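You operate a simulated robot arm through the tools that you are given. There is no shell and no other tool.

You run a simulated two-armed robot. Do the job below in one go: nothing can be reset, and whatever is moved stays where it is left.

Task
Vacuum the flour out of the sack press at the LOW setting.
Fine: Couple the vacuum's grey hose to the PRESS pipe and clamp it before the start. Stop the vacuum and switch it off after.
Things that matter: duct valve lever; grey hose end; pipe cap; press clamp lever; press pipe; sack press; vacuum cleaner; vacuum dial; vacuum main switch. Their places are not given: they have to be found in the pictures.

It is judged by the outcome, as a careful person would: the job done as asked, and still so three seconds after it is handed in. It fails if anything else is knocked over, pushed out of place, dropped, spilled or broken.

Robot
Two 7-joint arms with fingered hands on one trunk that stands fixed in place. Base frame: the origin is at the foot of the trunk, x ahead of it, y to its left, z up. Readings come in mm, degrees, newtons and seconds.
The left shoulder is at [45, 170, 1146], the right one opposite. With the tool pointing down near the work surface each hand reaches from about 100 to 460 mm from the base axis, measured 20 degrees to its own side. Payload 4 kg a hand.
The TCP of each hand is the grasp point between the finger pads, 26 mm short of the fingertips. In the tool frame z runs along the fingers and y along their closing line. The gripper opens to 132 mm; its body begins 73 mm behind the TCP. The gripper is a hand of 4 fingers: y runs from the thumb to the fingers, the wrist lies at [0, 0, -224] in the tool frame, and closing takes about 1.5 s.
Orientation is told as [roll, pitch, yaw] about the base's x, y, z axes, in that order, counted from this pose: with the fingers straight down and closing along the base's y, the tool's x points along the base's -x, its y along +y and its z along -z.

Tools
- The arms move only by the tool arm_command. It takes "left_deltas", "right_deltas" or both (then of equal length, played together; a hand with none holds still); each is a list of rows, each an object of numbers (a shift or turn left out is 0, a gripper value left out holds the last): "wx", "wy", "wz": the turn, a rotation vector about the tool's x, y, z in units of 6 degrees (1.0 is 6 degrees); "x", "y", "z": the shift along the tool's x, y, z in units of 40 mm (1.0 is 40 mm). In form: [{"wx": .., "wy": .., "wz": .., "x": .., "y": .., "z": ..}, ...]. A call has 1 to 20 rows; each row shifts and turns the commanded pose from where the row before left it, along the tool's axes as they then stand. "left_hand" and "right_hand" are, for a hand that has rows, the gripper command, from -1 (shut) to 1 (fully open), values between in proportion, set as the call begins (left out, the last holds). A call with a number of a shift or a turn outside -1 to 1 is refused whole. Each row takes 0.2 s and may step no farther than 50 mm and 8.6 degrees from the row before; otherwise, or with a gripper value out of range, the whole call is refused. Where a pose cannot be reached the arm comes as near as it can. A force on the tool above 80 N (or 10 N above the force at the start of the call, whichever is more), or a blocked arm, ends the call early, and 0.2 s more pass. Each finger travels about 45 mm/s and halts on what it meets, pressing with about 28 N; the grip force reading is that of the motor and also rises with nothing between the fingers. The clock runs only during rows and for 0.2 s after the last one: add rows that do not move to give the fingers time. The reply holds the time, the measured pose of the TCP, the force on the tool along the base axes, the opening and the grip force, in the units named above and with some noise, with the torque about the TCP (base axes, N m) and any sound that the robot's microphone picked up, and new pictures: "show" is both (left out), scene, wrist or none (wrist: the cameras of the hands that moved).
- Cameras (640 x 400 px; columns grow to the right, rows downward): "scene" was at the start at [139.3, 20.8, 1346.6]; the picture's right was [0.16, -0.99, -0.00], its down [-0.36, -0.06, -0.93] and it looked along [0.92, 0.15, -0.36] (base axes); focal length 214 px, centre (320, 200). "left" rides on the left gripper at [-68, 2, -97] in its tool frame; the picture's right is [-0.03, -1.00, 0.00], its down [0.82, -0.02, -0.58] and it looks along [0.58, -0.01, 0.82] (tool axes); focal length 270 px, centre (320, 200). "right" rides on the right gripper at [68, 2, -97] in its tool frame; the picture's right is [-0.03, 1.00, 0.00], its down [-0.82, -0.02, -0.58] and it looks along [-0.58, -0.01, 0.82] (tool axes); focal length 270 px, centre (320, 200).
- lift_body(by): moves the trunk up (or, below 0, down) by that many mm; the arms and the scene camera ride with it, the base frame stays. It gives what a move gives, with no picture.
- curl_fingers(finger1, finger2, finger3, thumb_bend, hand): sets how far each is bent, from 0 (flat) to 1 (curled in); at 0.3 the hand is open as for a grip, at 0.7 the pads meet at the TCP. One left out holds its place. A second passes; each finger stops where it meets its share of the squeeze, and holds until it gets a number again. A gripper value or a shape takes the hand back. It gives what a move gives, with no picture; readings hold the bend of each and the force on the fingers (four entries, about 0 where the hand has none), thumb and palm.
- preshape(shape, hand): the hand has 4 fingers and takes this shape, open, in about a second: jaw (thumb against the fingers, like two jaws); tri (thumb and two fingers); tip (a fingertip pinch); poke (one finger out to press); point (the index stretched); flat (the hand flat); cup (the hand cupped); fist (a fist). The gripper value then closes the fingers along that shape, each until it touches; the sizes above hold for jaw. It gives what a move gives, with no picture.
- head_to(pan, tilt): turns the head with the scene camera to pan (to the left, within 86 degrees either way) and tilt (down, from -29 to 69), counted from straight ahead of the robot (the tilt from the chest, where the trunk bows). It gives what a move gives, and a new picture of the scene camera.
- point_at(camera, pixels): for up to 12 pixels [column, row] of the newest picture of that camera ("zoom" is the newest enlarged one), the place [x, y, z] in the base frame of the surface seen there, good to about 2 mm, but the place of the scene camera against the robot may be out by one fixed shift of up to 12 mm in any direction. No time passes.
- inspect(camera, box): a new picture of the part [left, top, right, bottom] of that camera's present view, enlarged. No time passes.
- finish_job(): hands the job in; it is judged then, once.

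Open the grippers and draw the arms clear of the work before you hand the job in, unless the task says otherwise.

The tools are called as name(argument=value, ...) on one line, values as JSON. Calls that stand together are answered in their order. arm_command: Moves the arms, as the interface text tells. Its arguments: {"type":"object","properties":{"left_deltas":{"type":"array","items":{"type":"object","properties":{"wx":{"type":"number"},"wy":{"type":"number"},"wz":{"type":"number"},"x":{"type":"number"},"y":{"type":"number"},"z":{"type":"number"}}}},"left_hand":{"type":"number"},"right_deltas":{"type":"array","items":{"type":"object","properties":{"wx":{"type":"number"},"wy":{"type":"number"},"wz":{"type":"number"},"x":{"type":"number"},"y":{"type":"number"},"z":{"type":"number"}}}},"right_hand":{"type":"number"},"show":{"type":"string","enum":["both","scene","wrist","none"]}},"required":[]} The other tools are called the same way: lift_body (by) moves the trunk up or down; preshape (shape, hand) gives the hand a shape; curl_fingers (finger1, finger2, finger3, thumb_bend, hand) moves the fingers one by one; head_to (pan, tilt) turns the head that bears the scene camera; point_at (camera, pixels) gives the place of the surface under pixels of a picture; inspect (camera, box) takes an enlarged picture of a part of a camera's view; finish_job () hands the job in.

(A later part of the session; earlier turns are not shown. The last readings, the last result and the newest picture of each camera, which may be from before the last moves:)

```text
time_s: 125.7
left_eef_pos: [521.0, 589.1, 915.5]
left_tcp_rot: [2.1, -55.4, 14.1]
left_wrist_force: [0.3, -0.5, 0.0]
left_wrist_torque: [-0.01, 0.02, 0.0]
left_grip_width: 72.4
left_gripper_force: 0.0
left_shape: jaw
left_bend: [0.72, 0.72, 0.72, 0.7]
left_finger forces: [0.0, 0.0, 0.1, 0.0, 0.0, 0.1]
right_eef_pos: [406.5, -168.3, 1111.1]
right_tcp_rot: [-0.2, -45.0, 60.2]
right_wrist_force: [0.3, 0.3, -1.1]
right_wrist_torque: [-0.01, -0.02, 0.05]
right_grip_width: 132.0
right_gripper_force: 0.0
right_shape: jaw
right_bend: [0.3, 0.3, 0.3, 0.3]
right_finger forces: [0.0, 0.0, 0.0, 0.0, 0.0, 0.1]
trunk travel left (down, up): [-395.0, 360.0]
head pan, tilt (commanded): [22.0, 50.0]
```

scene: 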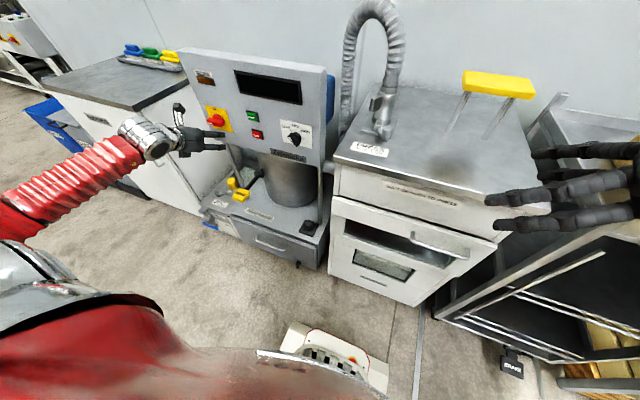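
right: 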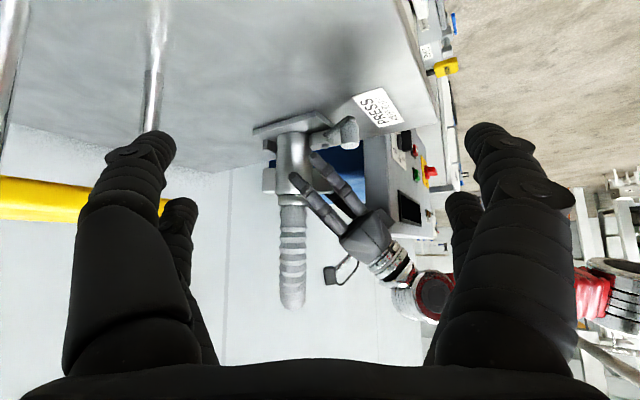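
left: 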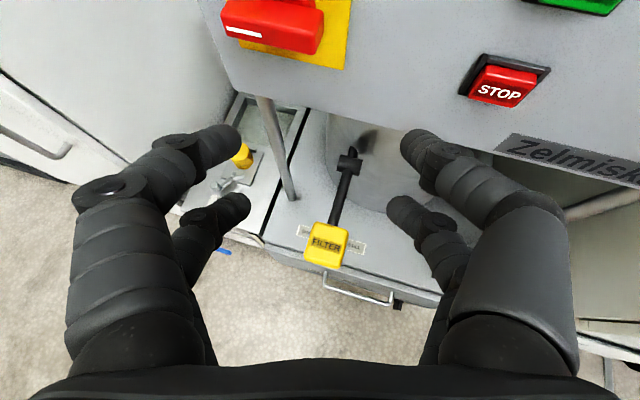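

Good posture. I try pitching the hand up 18° to see the main switch better and get a flatter approach.

arm_command(left_deltas=[{"wy": -0.75}, {"wy": -0.75}, {"wy": -0.75}, {"wy": -0.75}], show="both")

inspect(camera="left", box=[180, 0, 400, 180])

```text
time_s: 126.7
left_eef_pos: [523.9, 587.9, 916.3]
left_tcp_rot: [4.2, -73.6, 11.8]
left_wrist_force: [-0.7, 0.3, 0.1]
left_wrist_torque: [-0.02, 0.01, -0.02]
left_grip_width: 72.3
left_gripper_force: 0.0
left_shape: jaw
left_bend: [0.72, 0.72, 0.72, 0.7]
left_finger forces: [0.0, 0.0, 0.1, 0.0, 0.0, 0.0]
right_eef_pos: [405.8, -166.8, 1110.8]
right_tcp_rot: [-0.3, -45.0, 60.2]
right_wrist_force: [-0.1, -1.0, 0.0]
right_wrist_torque: [0.0, 0.02, -0.01]
right_grip_width: 131.8
right_gripper_force: 0.0
right_shape: jaw
right_bend: [0.3, 0.3, 0.3, 0.3]
right_finger forces: [0.1, 0.1, 0.0, 0.1, 0.1, 0.0]
trunk travel left (down, up): [-395.0, 360.0]
head pan, tilt (commanded): [22.0, 50.0]
```

scene: 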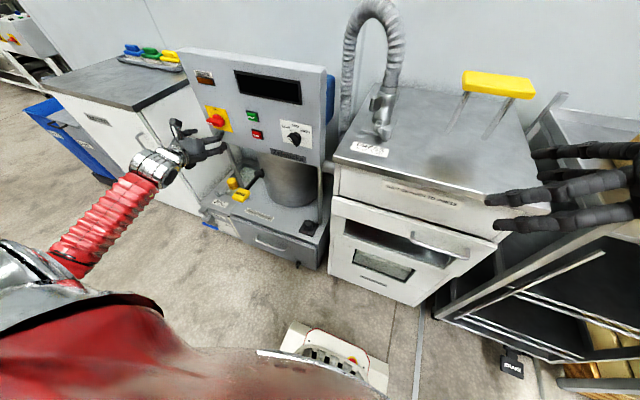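
left: 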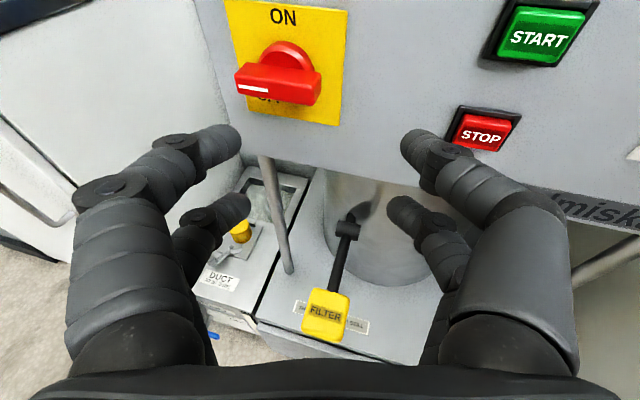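

```text
2.22 times, centred on (290, 90) of left
```

zoom: 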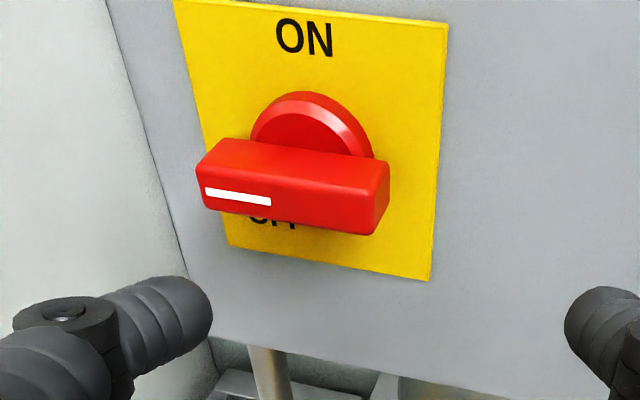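

The main switch bar is horizontal (mark at left, ON at top), so it must turn 90° clockwise. I'll pinch it with a vertical closing line: roll the hand −90° about its own axis first.

arm_command(left_deltas=[{"wz": -1}, {"wz": -1}, {"wz": -1}, {"wz": -1}, {"wz": -1}, {"wz": -1}, {"wz": -1}, {"wz": -1}, {"wz": -1}, {"wz": -1}, {"wz": -1}, {"wz": -1}, {"wz": -1}, {"wz": -1}, {"wz": -1}], show="both")

```text
time_s: 129.9
left_eef_pos: [523.5, 588.8, 914.5]
left_tcp_rot: [-73.6, -1.1, 105.7]
left_wrist_force: [0.8, 1.7, -0.3]
left_wrist_torque: [0.0, 0.01, -0.01]
left_grip_width: 72.3
left_gripper_force: 0.0
left_shape: jaw
left_bend: [0.72, 0.72, 0.72, 0.7]
left_finger forces: [0.1, 0.1, 0.0, 0.0, 0.0, 0.1]
right_eef_pos: [405.8, -167.1, 1108.6]
right_tcp_rot: [-0.1, -45.1, 60.1]
right_wrist_force: [0.2, -0.1, 0.6]
right_wrist_torque: [-0.01, -0.01, -0.02]
right_grip_width: 131.8
right_gripper_force: 0.0
right_shape: jaw
right_bend: [0.3, 0.3, 0.3, 0.3]
right_finger forces: [0.0, 0.1, 0.1, 0.1, 0.1, 0.0]
trunk travel left (down, up): [-395.0, 360.0]
head pan, tilt (commanded): [22.0, 50.0]
```

scene: 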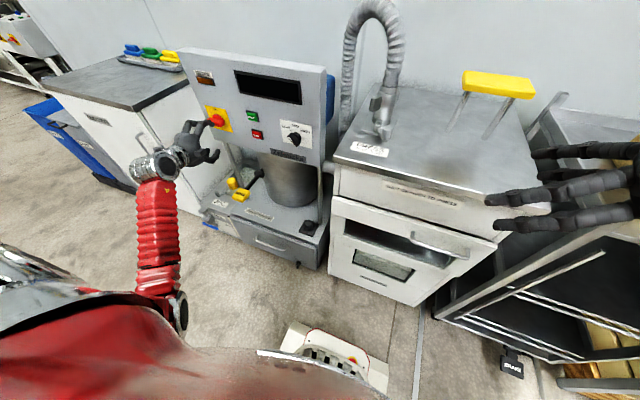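
left: 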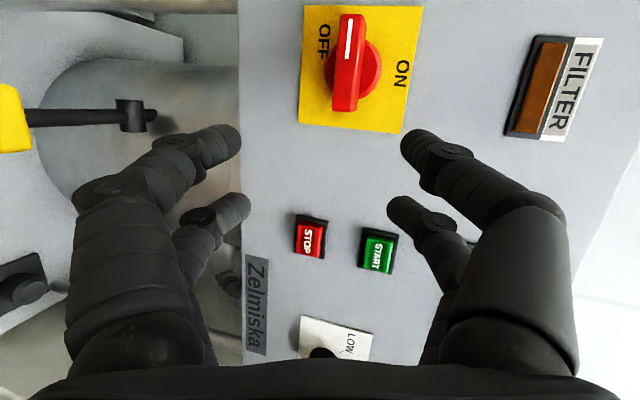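

The roll worked; now the switch bar is at (350,65) with its long axis along the image vertical, and ON to the image right (world up). I measure it.

inspect(camera="left", box=[280, 0, 440, 140])

point_at(camera="left", pixels=[[348, 20], [348, 60], [348, 90], [338, 60], [358, 60], [372, 75], [345, 105], [400, 65], [325, 100], [325, 40], [390, 110]])

```text
2.86 times, centred on (360, 70) of left
```

zoom: 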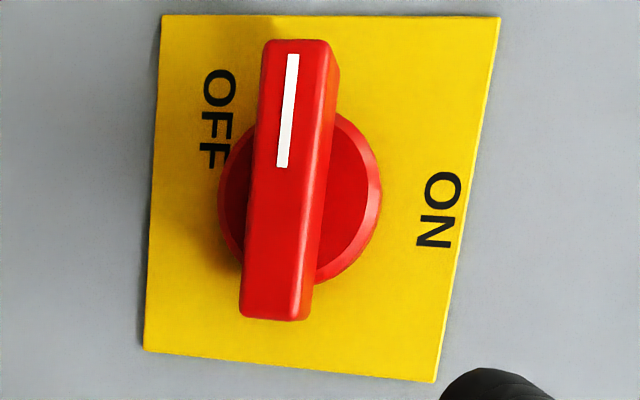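

```text
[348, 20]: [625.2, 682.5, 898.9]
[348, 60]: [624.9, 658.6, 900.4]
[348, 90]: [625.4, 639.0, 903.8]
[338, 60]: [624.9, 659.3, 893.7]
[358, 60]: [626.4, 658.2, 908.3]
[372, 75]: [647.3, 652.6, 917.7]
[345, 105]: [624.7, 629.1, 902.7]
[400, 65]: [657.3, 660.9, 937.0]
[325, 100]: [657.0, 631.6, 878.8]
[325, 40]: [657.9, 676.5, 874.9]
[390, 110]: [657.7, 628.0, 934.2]
```

Bar: front x≈625, centre ≈ (656, 901), 16 thick, 56 long; disc at x≈647. I go to a pre-grasp 60 mm back along the fingers.

arm_command(left_deltas=[{"x": -0.4225, "y": -0.275, "z": 0.614}, {"x": -0.4225, "y": -0.275, "z": 0.614}], show="wrist")

```text
time_s: 130.5
left_eef_pos: [567.2, 636.4, 922.0]
left_tcp_rot: [-73.5, -1.1, 105.7]
left_wrist_force: [-0.4, 0.5, -0.1]
left_wrist_torque: [-0.02, 0.01, -0.01]
left_grip_width: 72.1
left_gripper_force: 0.1
left_shape: jaw
left_bend: [0.72, 0.72, 0.72, 0.7]
left_finger forces: [0.0, 0.1, 0.0, 0.0, 0.1, 0.1]
right_eef_pos: [406.3, -168.8, 1109.3]
right_tcp_rot: [-0.1, -45.1, 60.2]
right_wrist_force: [0.1, -0.6, 0.4]
right_wrist_torque: [-0.01, 0.02, -0.01]
right_grip_width: 131.8
right_gripper_force: 0.2
right_shape: jaw
right_bend: [0.3, 0.3, 0.3, 0.3]
right_finger forces: [0.0, 0.1, 0.1, 0.0, 0.1, 0.1]
trunk travel left (down, up): [-395.0, 360.0]
head pan, tilt (commanded): [22.0, 50.0]
```

left: 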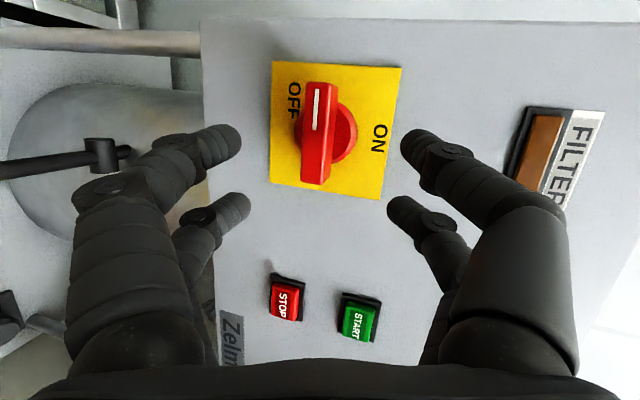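

The bar (318,135) is centred between the digits. I advance 54 mm along the fingers.

arm_command(left_deltas=[{"z": 0.5}, {"z": 0.5}, {"z": 0.35}], show="wrist")

point_at(camera="left", pixels=[[320, 150], [320, 190], [320, 170], [310, 170], [330, 170]])

```text
time_s: 131.3
left_eef_pos: [615.8, 649.2, 907.2]
left_tcp_rot: [-73.4, -1.1, 105.8]
left_wrist_force: [0.4, 0.4, 0.7]
left_wrist_torque: [0.03, 0.02, 0.01]
left_grip_width: 72.5
left_gripper_force: 0.1
left_shape: jaw
left_bend: [0.72, 0.72, 0.72, 0.7]
left_finger forces: [0.1, 0.1, 0.0, 0.0, 0.1, 0.2]
right_eef_pos: [406.8, -167.7, 1109.9]
right_tcp_rot: [-0.2, -45.0, 60.1]
right_wrist_force: [0.1, 0.8, 0.0]
right_wrist_torque: [0.02, 0.01, -0.02]
right_grip_width: 131.8
right_gripper_force: 0.1
right_shape: jaw
right_bend: [0.3, 0.3, 0.3, 0.3]
right_finger forces: [0.0, 0.0, 0.0, 0.0, 0.1, 0.1]
trunk travel left (down, up): [-395.0, 360.0]
head pan, tilt (commanded): [22.0, 50.0]
```

left: 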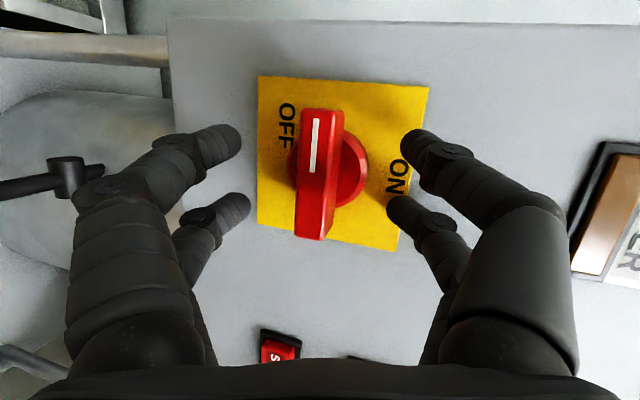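

```text
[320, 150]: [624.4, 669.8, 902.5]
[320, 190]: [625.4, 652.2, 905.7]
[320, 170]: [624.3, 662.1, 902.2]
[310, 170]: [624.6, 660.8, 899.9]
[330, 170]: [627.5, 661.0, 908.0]
```

The bar now lies between the digits. I advance 4 mm more and close on it.

arm_command(left_deltas=[{"z": 0.1, "x": -0.05}, {"x": 0}, {"x": 0}, {"x": 0}, {"x": 0}, {"x": 0}, {"x": 0}], left_hand=-1, show="wrist")

```text
time_s: 132.9
left_eef_pos: [618.7, 652.1, 907.3]
left_tcp_rot: [-73.7, -1.1, 105.8]
left_wrist_force: [4.1, 0.9, 0.2]
left_wrist_torque: [0.28, -0.53, -0.1]
left_grip_width: 15.2
left_gripper_force: 27.7
left_shape: jaw
left_bend: [0.72, 0.72, 0.73, 0.7]
left_finger forces: [25.1, 25.0, 24.4, 0.1, 25.1, 0.1]
right_eef_pos: [406.4, -167.8, 1110.0]
right_tcp_rot: [-0.1, -45.0, 60.1]
right_wrist_force: [0.6, -0.5, -0.2]
right_wrist_torque: [0.0, -0.01, -0.02]
right_grip_width: 131.9
right_gripper_force: 0.2
right_shape: jaw
right_bend: [0.3, 0.3, 0.3, 0.3]
right_finger forces: [0.1, 0.0, 0.1, 0.0, 0.0, 0.1]
trunk travel left (down, up): [-395.0, 360.0]
head pan, tilt (commanded): [22.0, 50.0]
```

left: 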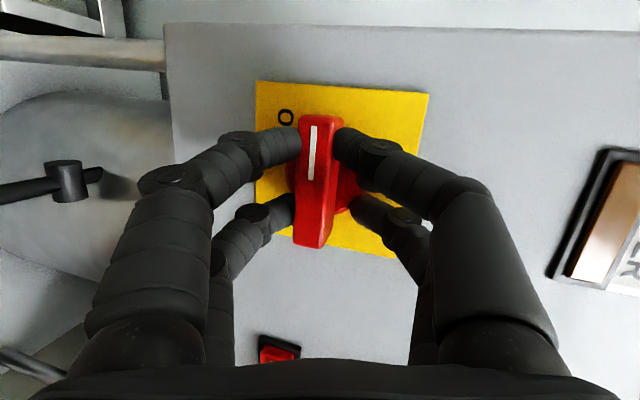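

All four digits grip the bar (~25 N each). I rotate the hand clockwise about the switch axis, first 30°.

arm_command(left_deltas=[{"wx": 0.2727, "wy": -0.276, "wz": 0.9215, "x": 0.0153, "y": 0.011}, {"wx": 0.2727, "wy": -0.276, "wz": 0.9215, "x": 0.0153, "y": 0.011}, {"wx": 0.2727, "wy": -0.276, "wz": 0.9215, "x": 0.0153, "y": 0.011}, {"wx": 0.2727, "wy": -0.276, "wz": 0.9215, "x": 0.0153, "y": 0.011}, {"wx": 0.2727, "wy": -0.276, "wz": 0.9215, "x": 0.0153, "y": 0.011}], show="wrist")

```text
time_s: 134.1
left_eef_pos: [618.5, 649.9, 904.0]
left_tcp_rot: [-82.6, -29.9, 108.2]
left_wrist_force: [3.1, -1.7, 2.0]
left_wrist_torque: [-0.09, -0.58, -0.39]
left_grip_width: 14.9
left_gripper_force: 28.2
left_shape: jaw
left_bend: [0.72, 0.72, 0.73, 0.7]
left_finger forces: [26.8, 24.3, 28.2, 0.1, 23.9, 0.0]
right_eef_pos: [406.2, -168.6, 1109.9]
right_tcp_rot: [-0.1, -44.9, 60.1]
right_wrist_force: [0.3, -1.1, 0.7]
right_wrist_torque: [-0.01, 0.02, -0.01]
right_grip_width: 131.7
right_gripper_force: 0.0
right_shape: jaw
right_bend: [0.3, 0.3, 0.3, 0.3]
right_finger forces: [0.0, 0.0, 0.0, 0.0, 0.1, 0.1]
trunk travel left (down, up): [-395.0, 360.0]
head pan, tilt (commanded): [22.0, 50.0]
```

left: 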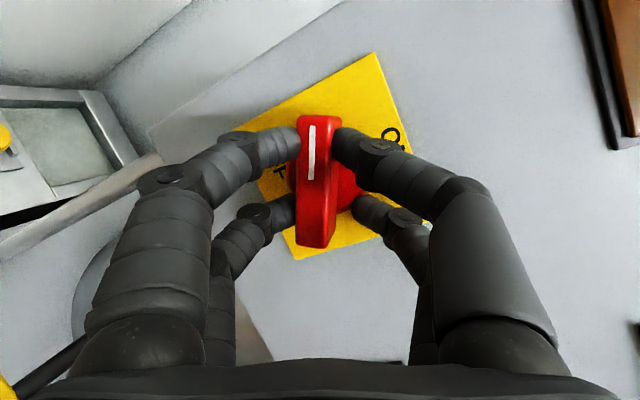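

The handle follows well (30°). I continue another 30°.

arm_command(left_deltas=[{"wx": 0.2727, "wy": -0.276, "wz": 0.9215, "x": 0.0153, "y": 0.011}, {"wx": 0.2727, "wy": -0.276, "wz": 0.9215, "x": 0.0153, "y": 0.011}, {"wx": 0.2727, "wy": -0.276, "wz": 0.9215, "x": 0.0153, "y": 0.011}, {"wx": 0.2727, "wy": -0.276, "wz": 0.9215, "x": 0.0153, "y": 0.011}, {"wx": 0.2727, "wy": -0.276, "wz": 0.9215, "x": 0.0153, "y": 0.011}], show="wrist")

```text
time_s: 135.3
left_eef_pos: [618.7, 649.3, 900.1]
left_tcp_rot: [-99.7, -57.5, 120.2]
left_wrist_force: [-2.4, -6.3, 1.2]
left_wrist_torque: [0.03, -0.35, -0.71]
left_grip_width: 15.2
left_gripper_force: 28.2
left_shape: jaw
left_bend: [0.72, 0.72, 0.73, 0.7]
left_finger forces: [26.4, 24.3, 30.0, 0.0, 25.3, 0.0]
right_eef_pos: [406.2, -167.7, 1109.9]
right_tcp_rot: [-0.2, -45.1, 60.0]
right_wrist_force: [-0.7, 0.1, 0.4]
right_wrist_torque: [0.01, -0.03, -0.04]
right_grip_width: 131.8
right_gripper_force: 0.1
right_shape: jaw
right_bend: [0.3, 0.3, 0.3, 0.3]
right_finger forces: [0.0, 0.0, 0.1, 0.1, 0.0, 0.0]
trunk travel left (down, up): [-395.0, 360.0]
head pan, tilt (commanded): [22.0, 50.0]
```

left: 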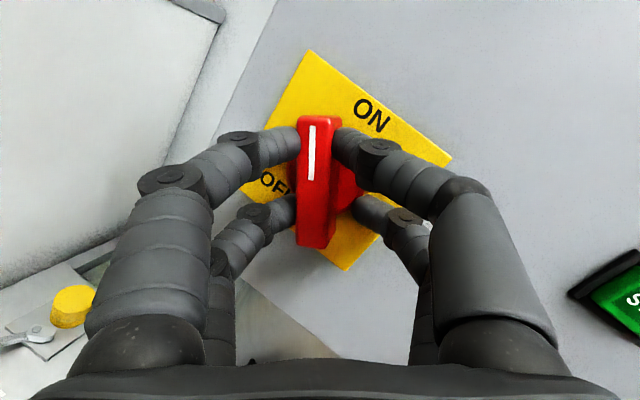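

At 60° now, approaching ON. I turn the remaining 30°.

arm_command(left_deltas=[{"wx": 0.2727, "wy": -0.276, "wz": 0.9215, "x": 0.0153, "y": 0.011}, {"wx": 0.2727, "wy": -0.276, "wz": 0.9215, "x": 0.0153, "y": 0.011}, {"wx": 0.2727, "wy": -0.276, "wz": 0.9215, "x": 0.0153, "y": 0.011}, {"wx": 0.2727, "wy": -0.276, "wz": 0.9215, "x": 0.0153, "y": 0.011}, {"wx": 0.2727, "wy": -0.276, "wz": 0.9215, "x": 0.0153, "y": 0.011}], show="both")

```text
time_s: 136.5
left_eef_pos: [618.3, 649.2, 896.0]
left_tcp_rot: [-168.1, -74.3, -175.3]
left_wrist_force: [-4.4, -10.8, -1.8]
left_wrist_torque: [0.07, 0.04, -0.89]
left_grip_width: 14.9
left_gripper_force: 28.6
left_shape: jaw
left_bend: [0.72, 0.72, 0.73, 0.7]
left_finger forces: [25.2, 24.1, 30.2, 0.0, 28.2, 0.0]
right_eef_pos: [405.5, -169.6, 1110.2]
right_tcp_rot: [0.0, -45.0, 60.1]
right_wrist_force: [0.4, -0.4, 0.6]
right_wrist_torque: [0.0, 0.01, 0.01]
right_grip_width: 131.8
right_gripper_force: 0.0
right_shape: jaw
right_bend: [0.3, 0.3, 0.3, 0.3]
right_finger forces: [0.1, 0.0, 0.0, 0.0, 0.1, 0.0]
trunk travel left (down, up): [-395.0, 360.0]
head pan, tilt (commanded): [22.0, 50.0]
```

scene: 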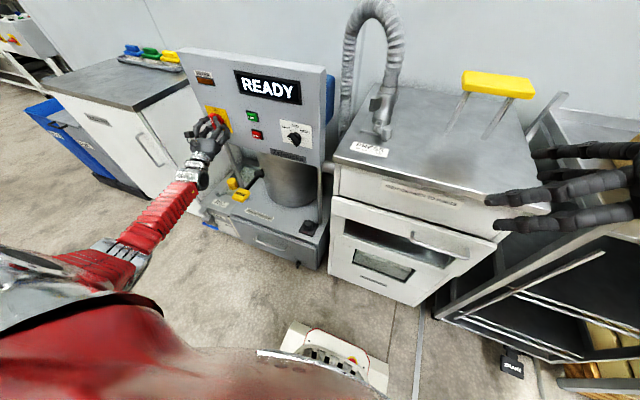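
left: 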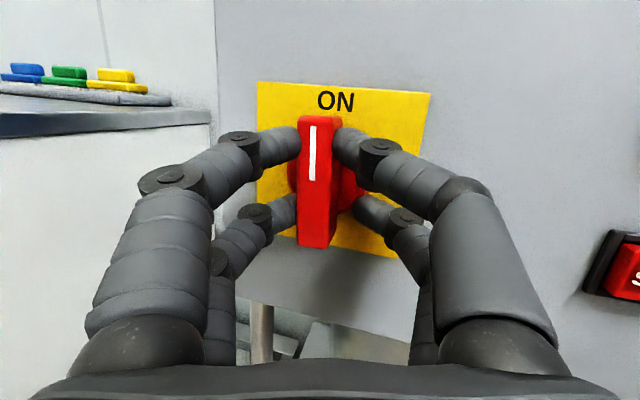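

The display shows READY: main switch is ON. I open the hand, withdraw 60 mm, and switch to the poke shape for the START button.

arm_command(left_deltas=[{"x": 0}, {"x": 0}, {"x": 0}, {"x": 0}, {"x": 0}, {"x": -0.137, "y": 0.138, "z": -0.46}, {"x": -0.137, "y": 0.138, "z": -0.46}, {"x": -0.137, "y": 0.138, "z": -0.46}], left_hand=0.1, show="wrist")

preshape(shape="poke", hand="left")

```text
time_s: 138.3
left_eef_pos: [557.6, 650.4, 897.8]
left_tcp_rot: [-167.8, -74.2, -175.9]
left_wrist_force: [0.1, -0.2, 0.5]
left_wrist_torque: [-0.03, -0.01, 0.0]
left_grip_width: 72.2
left_gripper_force: 0.1
left_shape: jaw
left_bend: [0.72, 0.72, 0.72, 0.7]
left_finger forces: [0.0, 0.0, 0.0, 0.0, 0.1, 0.0]
right_eef_pos: [406.5, -167.4, 1110.3]
right_tcp_rot: [-0.1, -45.0, 60.2]
right_wrist_force: [-0.9, -0.3, 1.0]
right_wrist_torque: [-0.02, -0.01, -0.02]
right_grip_width: 132.0
right_gripper_force: 0.1
right_shape: jaw
right_bend: [0.3, 0.3, 0.3, 0.3]
right_finger forces: [0.1, 0.1, 0.0, 0.0, 0.0, 0.0]
trunk travel left (down, up): [-395.0, 360.0]
head pan, tilt (commanded): [22.0, 50.0]
```

left: 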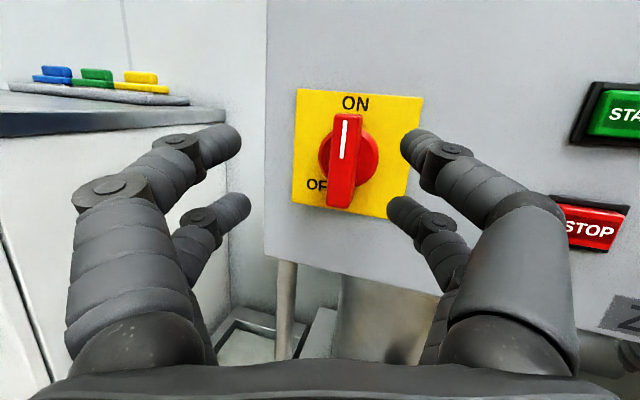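

```text
time_s: 139.2
left_eef_pos: [559.7, 650.9, 898.3]
left_tcp_rot: [-167.6, -74.2, -176.0]
left_wrist_force: [-0.6, -0.7, 0.4]
left_wrist_torque: [-0.01, 0.03, 0.0]
left_grip_width: 0.1
left_gripper_force: 0.0
left_shape: poke
left_bend: [1.0, 1.0, 1.0, 0.34]
left_finger forces: [0.1, 0.0, 0.1, 0.0, 0.0, 0.1]
right_eef_pos: [406.0, -169.0, 1108.3]
right_tcp_rot: [-0.2, -45.0, 60.1]
right_wrist_force: [0.0, -0.1, 0.4]
right_wrist_torque: [0.0, 0.01, 0.02]
right_grip_width: 131.9
right_gripper_force: 0.1
right_shape: jaw
right_bend: [0.3, 0.3, 0.3, 0.3]
right_finger forces: [0.0, 0.0, 0.1, 0.0, 0.0, 0.1]
trunk travel left (down, up): [-395.0, 360.0]
head pan, tilt (commanded): [22.0, 50.0]
```

Handle is vertical at ON. I move the poke finger in front of START, staying ~60 mm off the panel.

arm_command(left_deltas=[{"x": -0.183, "y": -0.751, "z": -0.109}, {"x": -0.183, "y": -0.751, "z": -0.109}, {"x": -0.183, "y": -0.751, "z": -0.109}, {"x": -0.183, "y": -0.751, "z": -0.109}, {"x": -0.183, "y": -0.751, "z": -0.109}], show="both")

inspect(camera="scene", box=[170, 50, 330, 180])

```text
time_s: 140.4
left_eef_pos: [569.9, 496.6, 935.3]
left_tcp_rot: [-167.8, -74.1, -175.7]
left_wrist_force: [-0.3, -0.6, -0.1]
left_wrist_torque: [0.0, 0.0, -0.01]
left_grip_width: 0.0
left_gripper_force: 0.1
left_shape: poke
left_bend: [1.0, 1.0, 1.0, 0.34]
left_finger forces: [0.0, 0.0, 0.1, 0.0, 0.0, 0.0]
right_eef_pos: [405.7, -168.5, 1109.6]
right_tcp_rot: [-0.1, -45.0, 60.0]
right_wrist_force: [0.6, 0.1, 0.3]
right_wrist_torque: [-0.01, 0.0, 0.0]
right_grip_width: 131.7
right_gripper_force: 0.1
right_shape: jaw
right_bend: [0.3, 0.3, 0.3, 0.3]
right_finger forces: [0.1, 0.0, 0.0, 0.0, 0.0, 0.1]
trunk travel left (down, up): [-395.0, 360.0]
head pan, tilt (commanded): [22.0, 50.0]
```

scene: 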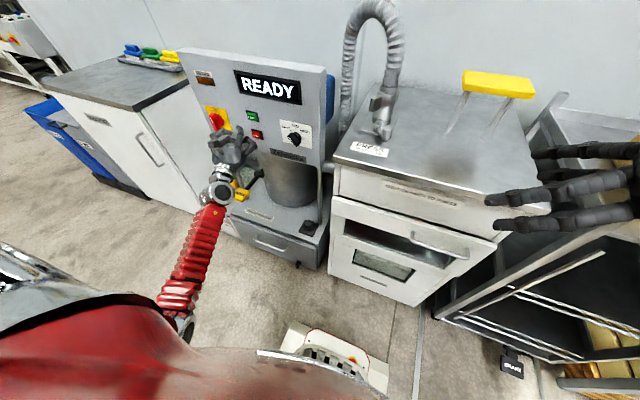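
left: 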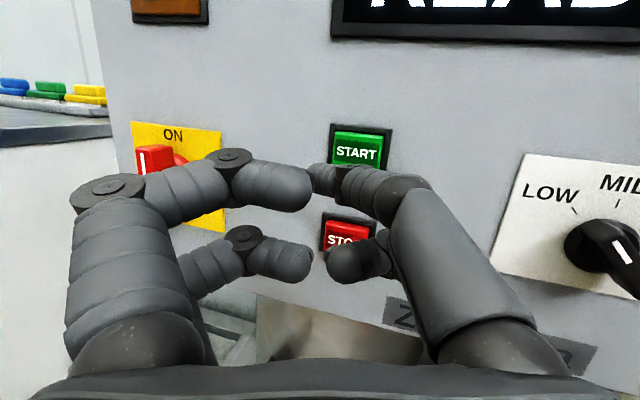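

```text
3.08 times, centred on (250, 115) of scene
```

zoom: 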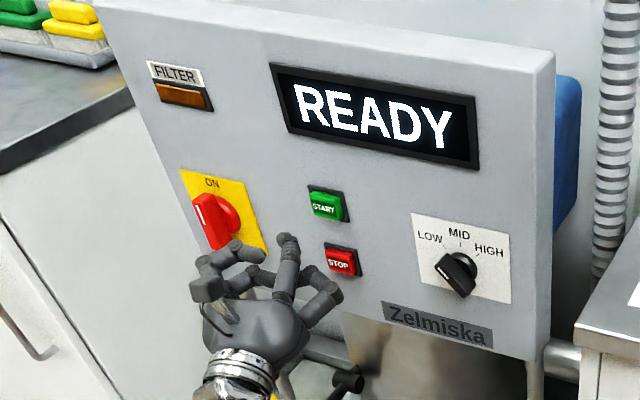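

The display reads READY and the dial points to LOW. I measure the poke fingertip in this zoom and START in the left view.

point_at(camera="zoom", pixels=[[283, 238], [285, 245], [288, 255], [325, 205], [340, 262], [290, 240]])

inspect(camera="left", box=[270, 100, 430, 290])

point_at(camera="left", pixels=[[356, 152], [338, 140], [378, 162], [355, 132], [318, 172], [345, 235], [385, 140]])

```text
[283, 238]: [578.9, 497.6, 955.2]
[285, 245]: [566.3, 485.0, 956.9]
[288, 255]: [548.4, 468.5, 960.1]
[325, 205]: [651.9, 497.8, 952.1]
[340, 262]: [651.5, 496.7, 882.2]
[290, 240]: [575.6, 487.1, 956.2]
```

```text
2.11 times, centred on (350, 195) of left
```

zoom: 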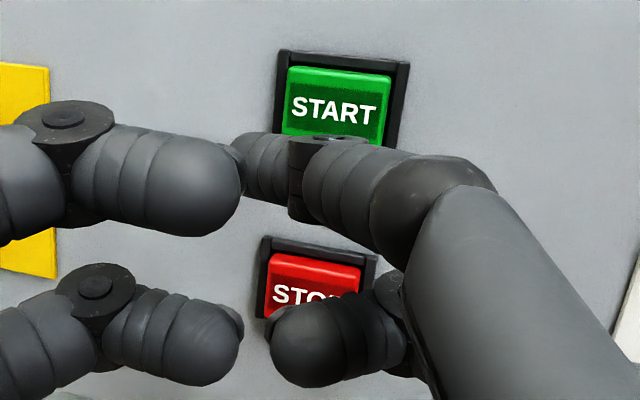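

```text
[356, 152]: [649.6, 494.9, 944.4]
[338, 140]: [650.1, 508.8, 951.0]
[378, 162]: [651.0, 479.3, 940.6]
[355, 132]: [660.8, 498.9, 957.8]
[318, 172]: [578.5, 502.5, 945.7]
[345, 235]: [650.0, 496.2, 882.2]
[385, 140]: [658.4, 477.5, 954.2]
```

The tip is at ≈ (583, 503, 947) and START's face centre at ≈ (650, 494, 945). I advance 45 mm with an 8 mm shift right.

arm_command(left_deltas=[{"x": 0.176, "y": -0.25, "z": 0.485}, {"x": 0.176, "y": -0.25, "z": 0.485}], show="wrist")

inspect(camera="left", box=[240, 100, 440, 290])

inspect(camera="scene", box=[210, 80, 310, 170])

```text
time_s: 141.0
left_eef_pos: [614.9, 492.8, 931.9]
left_tcp_rot: [-167.8, -74.2, -175.6]
left_wrist_force: [0.4, -0.2, 0.2]
left_wrist_torque: [0.0, 0.0, 0.03]
left_grip_width: 0.0
left_gripper_force: 0.0
left_shape: poke
left_bend: [1.0, 1.0, 1.0, 0.34]
left_finger forces: [0.1, 0.0, 0.0, 0.1, 0.0, 0.0]
right_eef_pos: [405.9, -168.2, 1109.2]
right_tcp_rot: [0.0, -45.0, 60.2]
right_wrist_force: [0.8, 0.4, 0.3]
right_wrist_torque: [0.0, 0.01, -0.01]
right_grip_width: 131.8
right_gripper_force: 0.0
right_shape: jaw
right_bend: [0.3, 0.3, 0.3, 0.3]
right_finger forces: [0.0, 0.0, 0.0, 0.0, 0.0, 0.0]
trunk travel left (down, up): [-395.0, 360.0]
head pan, tilt (commanded): [22.0, 50.0]
```

left: 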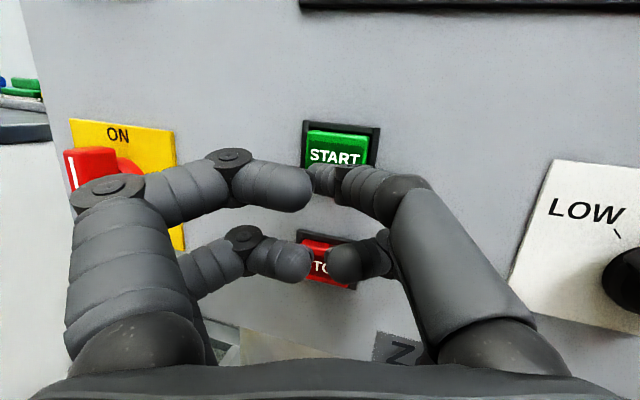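

```text
2.11 times, centred on (340, 195) of left
```

zoom: 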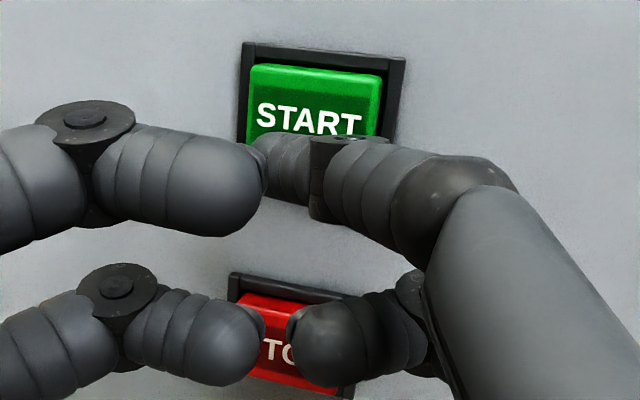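

```text
4.44 times, centred on (260, 125) of scene
```

zoom: 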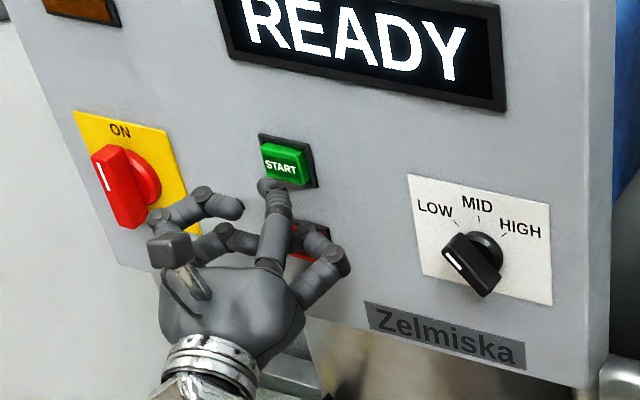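

The tip is ~20 mm in front of START. I measure it once more to centre it on the button.

point_at(camera="zoom", pixels=[[266, 184], [270, 190], [276, 182], [285, 165], [268, 150]])

point_at(camera="left", pixels=[[322, 172], [318, 178], [330, 175], [335, 155], [312, 140], [370, 145]])

```text
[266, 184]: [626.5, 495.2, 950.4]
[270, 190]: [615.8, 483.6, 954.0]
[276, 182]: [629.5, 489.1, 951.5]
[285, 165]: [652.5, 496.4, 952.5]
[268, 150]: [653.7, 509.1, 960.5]
```

```text
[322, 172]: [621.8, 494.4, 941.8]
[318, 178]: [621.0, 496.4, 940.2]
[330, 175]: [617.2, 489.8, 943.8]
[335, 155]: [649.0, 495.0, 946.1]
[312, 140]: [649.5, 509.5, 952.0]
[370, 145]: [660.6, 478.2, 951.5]
```

The tip lines up with the button centre. I press forward 24 mm in small steps.

arm_command(left_deltas=[{"x": 0.041, "y": -0.0415, "z": 0.138}, {"x": 0.041, "y": -0.0415, "z": 0.138}, {"x": 0.041, "y": -0.0415, "z": 0.138}, {"x": 0.041, "y": -0.0415, "z": 0.138}], show="both")

```text
time_s: 142.0
left_eef_pos: [634.5, 491.4, 933.8]
left_tcp_rot: [-167.6, -74.0, -175.9]
left_wrist_force: [-30.6, -7.6, -2.9]
left_wrist_torque: [-0.01, -0.16, 0.28]
left_grip_width: 0.0
left_gripper_force: 0.1
left_shape: poke
left_bend: [1.0, 1.0, 1.0, 0.37]
left_finger forces: [0.0, 0.0, 0.0, 0.0, 30.9, 0.0]
right_eef_pos: [403.4, -169.3, 1111.1]
right_tcp_rot: [-0.3, -45.2, 60.3]
right_wrist_force: [-0.2, -0.2, 0.9]
right_wrist_torque: [-0.03, -0.03, 0.03]
right_grip_width: 131.7
right_gripper_force: 0.1
right_shape: jaw
right_bend: [0.3, 0.3, 0.3, 0.3]
right_finger forces: [0.0, 0.0, 0.0, 0.0, 0.0, 0.0]
trunk travel left (down, up): [-395.0, 360.0]
head pan, tilt (commanded): [22.0, 50.0]
heard: click
```

scene: 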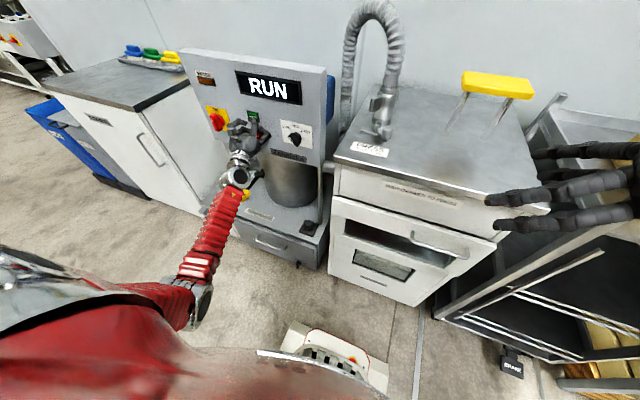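
left: 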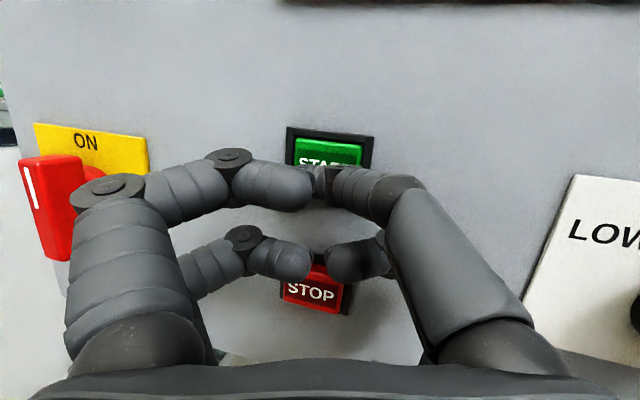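

A click was heard and the display shows RUN. I back the finger off 40 mm and watch the display.

arm_command(left_deltas=[{"x": -0.137, "y": 0.138, "z": -0.46}, {"x": -0.137, "y": 0.138, "z": -0.46}, {"x": 0}, {"x": 0}], show="both")

inspect(camera="scene", box=[170, 50, 410, 210])

```text
time_s: 143.0
left_eef_pos: [599.5, 492.6, 932.6]
left_tcp_rot: [-167.6, -74.1, -176.1]
left_wrist_force: [0.6, 0.0, 0.3]
left_wrist_torque: [0.01, 0.0, -0.01]
left_grip_width: 0.0
left_gripper_force: 0.1
left_shape: poke
left_bend: [1.0, 1.0, 1.0, 0.34]
left_finger forces: [0.1, 0.0, 0.1, 0.0, 0.0, 0.0]
right_eef_pos: [406.7, -168.0, 1110.3]
right_tcp_rot: [-0.2, -45.0, 60.1]
right_wrist_force: [-0.3, -0.4, -0.1]
right_wrist_torque: [0.01, 0.0, 0.0]
right_grip_width: 132.1
right_gripper_force: 0.0
right_shape: jaw
right_bend: [0.3, 0.3, 0.3, 0.3]
right_finger forces: [0.0, 0.0, 0.0, 0.1, 0.0, 0.0]
trunk travel left (down, up): [-395.0, 360.0]
head pan, tilt (commanded): [22.0, 50.0]
```

scene: 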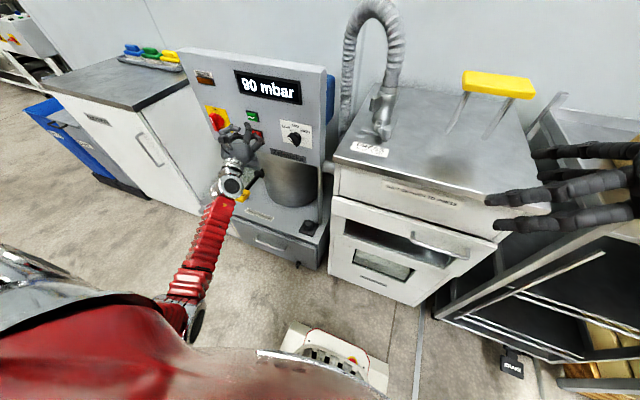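
left: 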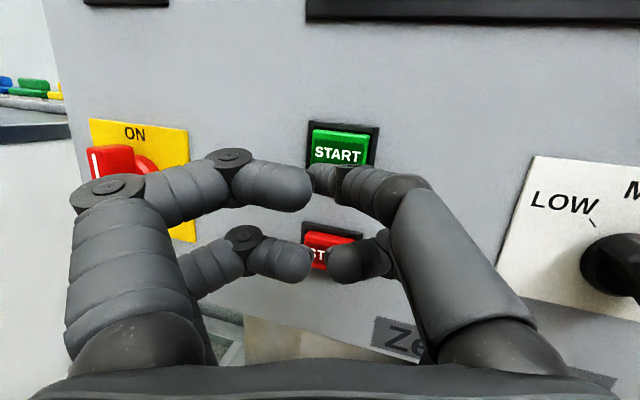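

```text
2.50 times, centred on (290, 130) of scene
```

zoom: 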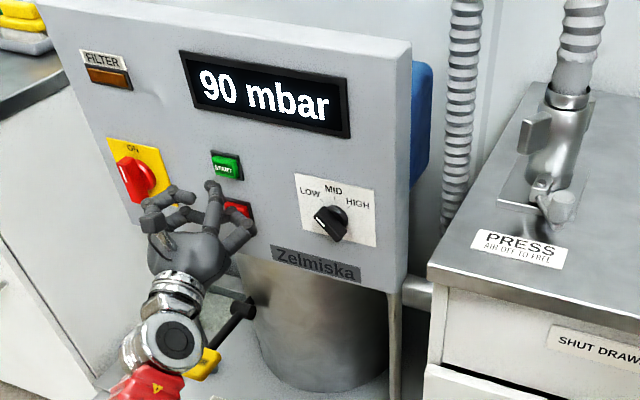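

Running at 90 mbar. While it works, I lower the finger in front of the STOP button (staying ~35 mm clear) and keep watching.

arm_command(left_deltas=[{"x": 0.745, "y": 0.069, "z": -0.2}, {"x": 0.745, "y": 0.069, "z": -0.2}, {"x": 0}, {"x": 0}, {"x": 0}, {"x": 0}, {"x": 0}, {"x": 0}, {"x": 0}, {"x": 0}], show="both")

inspect(camera="scene", box=[170, 50, 410, 210])

```text
time_s: 145.2
left_eef_pos: [598.6, 493.4, 870.6]
left_tcp_rot: [-167.7, -74.1, -176.0]
left_wrist_force: [0.1, -1.1, 0.2]
left_wrist_torque: [0.02, 0.01, 0.0]
left_grip_width: 0.4
left_gripper_force: 0.1
left_shape: poke
left_bend: [1.0, 1.0, 1.0, 0.34]
left_finger forces: [0.0, 0.1, 0.0, 0.0, 0.0, 0.0]
right_eef_pos: [406.2, -168.9, 1109.4]
right_tcp_rot: [-0.3, -44.9, 60.2]
right_wrist_force: [-0.3, 0.4, -0.3]
right_wrist_torque: [0.0, 0.0, 0.01]
right_grip_width: 132.0
right_gripper_force: 0.1
right_shape: jaw
right_bend: [0.3, 0.3, 0.3, 0.3]
right_finger forces: [0.1, 0.1, 0.1, 0.1, 0.0, 0.0]
trunk travel left (down, up): [-395.0, 360.0]
head pan, tilt (commanded): [22.0, 50.0]
```

scene: 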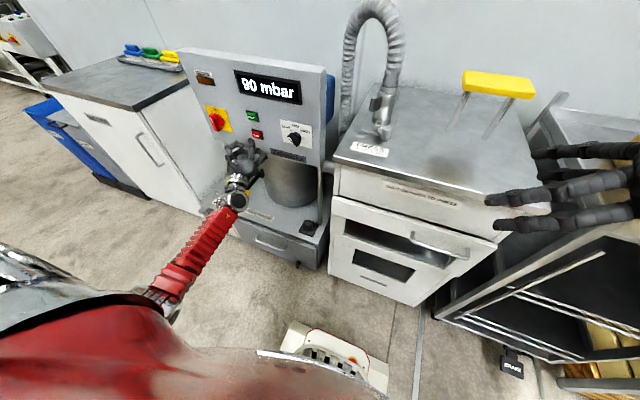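
left: 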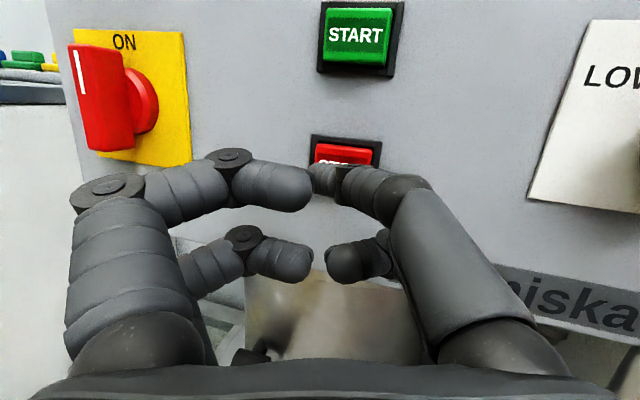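

```text
2.50 times, centred on (290, 130) of scene
```

zoom: 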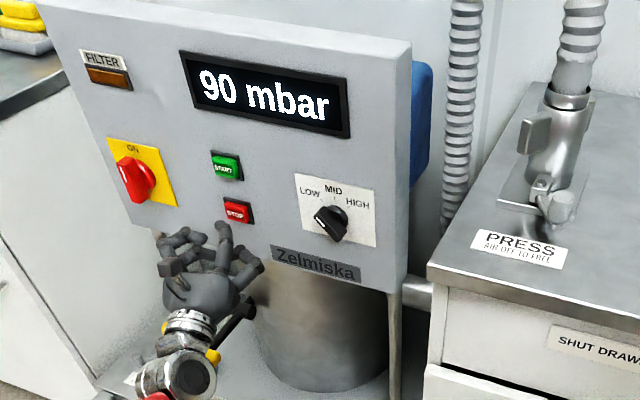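

The pressure holds at 90 mbar. The press's lower window at (383,263) looks darker than before, so flour is leaving; I zoom on it.

inspect(camera="scene", box=[320, 190, 480, 310])

arm_command(left_deltas=[{"x": 0}, {"x": 0}, {"x": 0}, {"x": 0}, {"x": 0}, {"x": 0}, {"x": 0}, {"x": 0}, {"x": 0}, {"x": 0}], show="scene")

inspect(camera="scene", box=[320, 190, 480, 310])

```text
3.33 times, centred on (400, 250) of scene
```

zoom: 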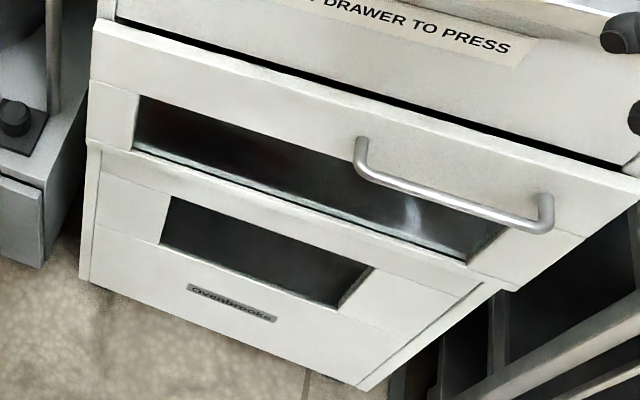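

```text
time_s: 147.4
left_eef_pos: [599.2, 493.7, 870.2]
left_tcp_rot: [-167.7, -74.1, -176.0]
left_wrist_force: [-0.1, 0.3, -0.3]
left_wrist_torque: [0.01, 0.03, 0.0]
left_grip_width: 0.1
left_gripper_force: 0.0
left_shape: poke
left_bend: [1.0, 1.0, 1.0, 0.34]
left_finger forces: [0.0, 0.0, 0.0, 0.0, 0.0, 0.0]
right_eef_pos: [406.6, -167.6, 1109.9]
right_tcp_rot: [-0.2, -45.0, 60.1]
right_wrist_force: [0.2, 0.6, -0.1]
right_wrist_torque: [-0.01, -0.01, 0.04]
right_grip_width: 131.7
right_gripper_force: 0.1
right_shape: jaw
right_bend: [0.3, 0.3, 0.3, 0.3]
right_finger forces: [0.1, 0.1, 0.1, 0.0, 0.1, 0.0]
trunk travel left (down, up): [-395.0, 360.0]
head pan, tilt (commanded): [22.0, 50.0]
```

scene: 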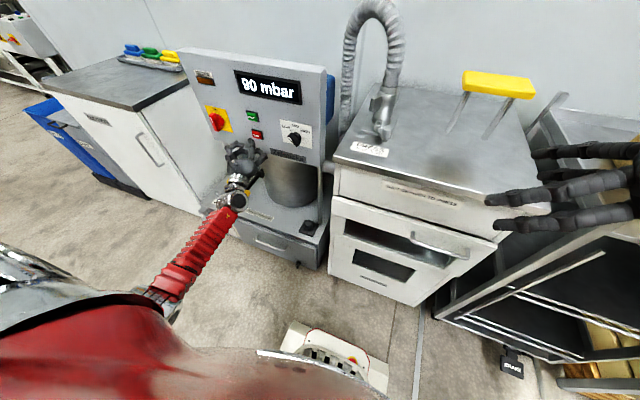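

```text
3.33 times, centred on (400, 250) of scene
```

zoom: 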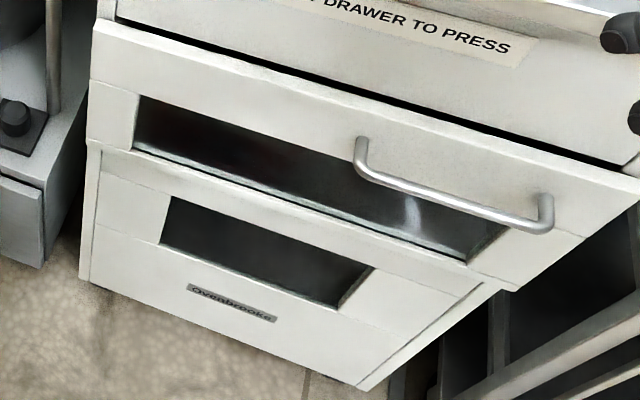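

The window is now dark — the flour level has dropped out of sight. I let it run several more seconds to be sure it is empty, watching the display and the filter lamp.

arm_command(left_deltas=[{"x": 0}, {"x": 0}, {"x": 0}, {"x": 0}, {"x": 0}, {"x": 0}, {"x": 0}, {"x": 0}, {"x": 0}, {"x": 0}, {"x": 0}, {"x": 0}, {"x": 0}, {"x": 0}, {"x": 0}, {"x": 0}, {"x": 0}, {"x": 0}, {"x": 0}, {"x": 0}], show="scene")

inspect(camera="scene", box=[170, 50, 450, 300])

inspect(camera="scene", box=[340, 230, 430, 300])

```text
time_s: 151.6
left_eef_pos: [600.1, 493.0, 871.4]
left_tcp_rot: [-167.6, -74.2, -176.0]
left_wrist_force: [0.0, 1.7, 0.5]
left_wrist_torque: [0.0, 0.01, 0.02]
left_grip_width: 0.0
left_gripper_force: 0.1
left_shape: poke
left_bend: [1.0, 1.0, 1.0, 0.34]
left_finger forces: [0.1, 0.0, 0.1, 0.1, 0.0, 0.1]
right_eef_pos: [406.6, -167.2, 1109.4]
right_tcp_rot: [-0.3, -45.0, 60.1]
right_wrist_force: [-0.3, 0.1, 0.6]
right_wrist_torque: [0.0, -0.01, 0.0]
right_grip_width: 131.9
right_gripper_force: 0.0
right_shape: jaw
right_bend: [0.3, 0.3, 0.3, 0.3]
right_finger forces: [0.1, 0.0, 0.1, 0.0, 0.1, 0.0]
trunk travel left (down, up): [-395.0, 360.0]
head pan, tilt (commanded): [22.0, 50.0]
```

scene: 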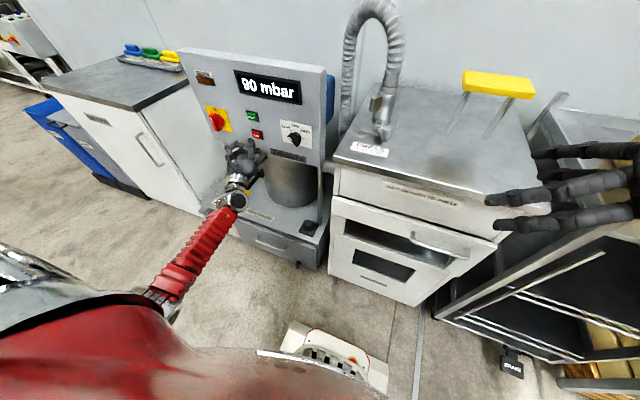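

```text
1.60 times, centred on (310, 175) of scene
```

zoom: 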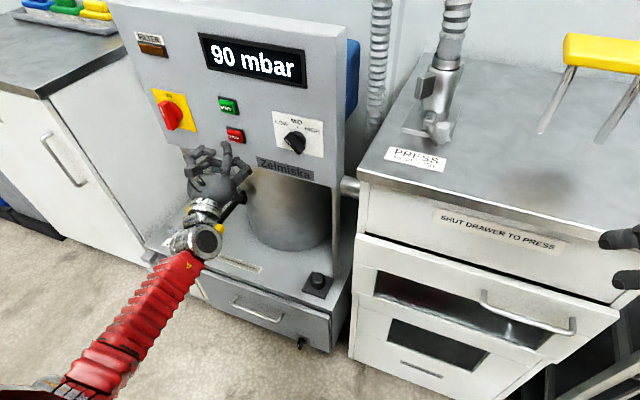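

```text
5.71 times, centred on (385, 265) of scene
```

zoom: 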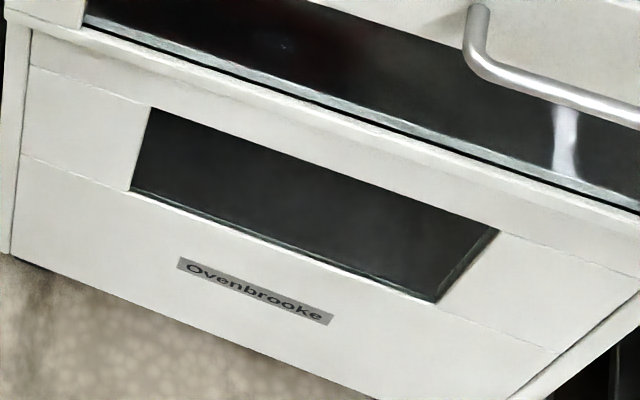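

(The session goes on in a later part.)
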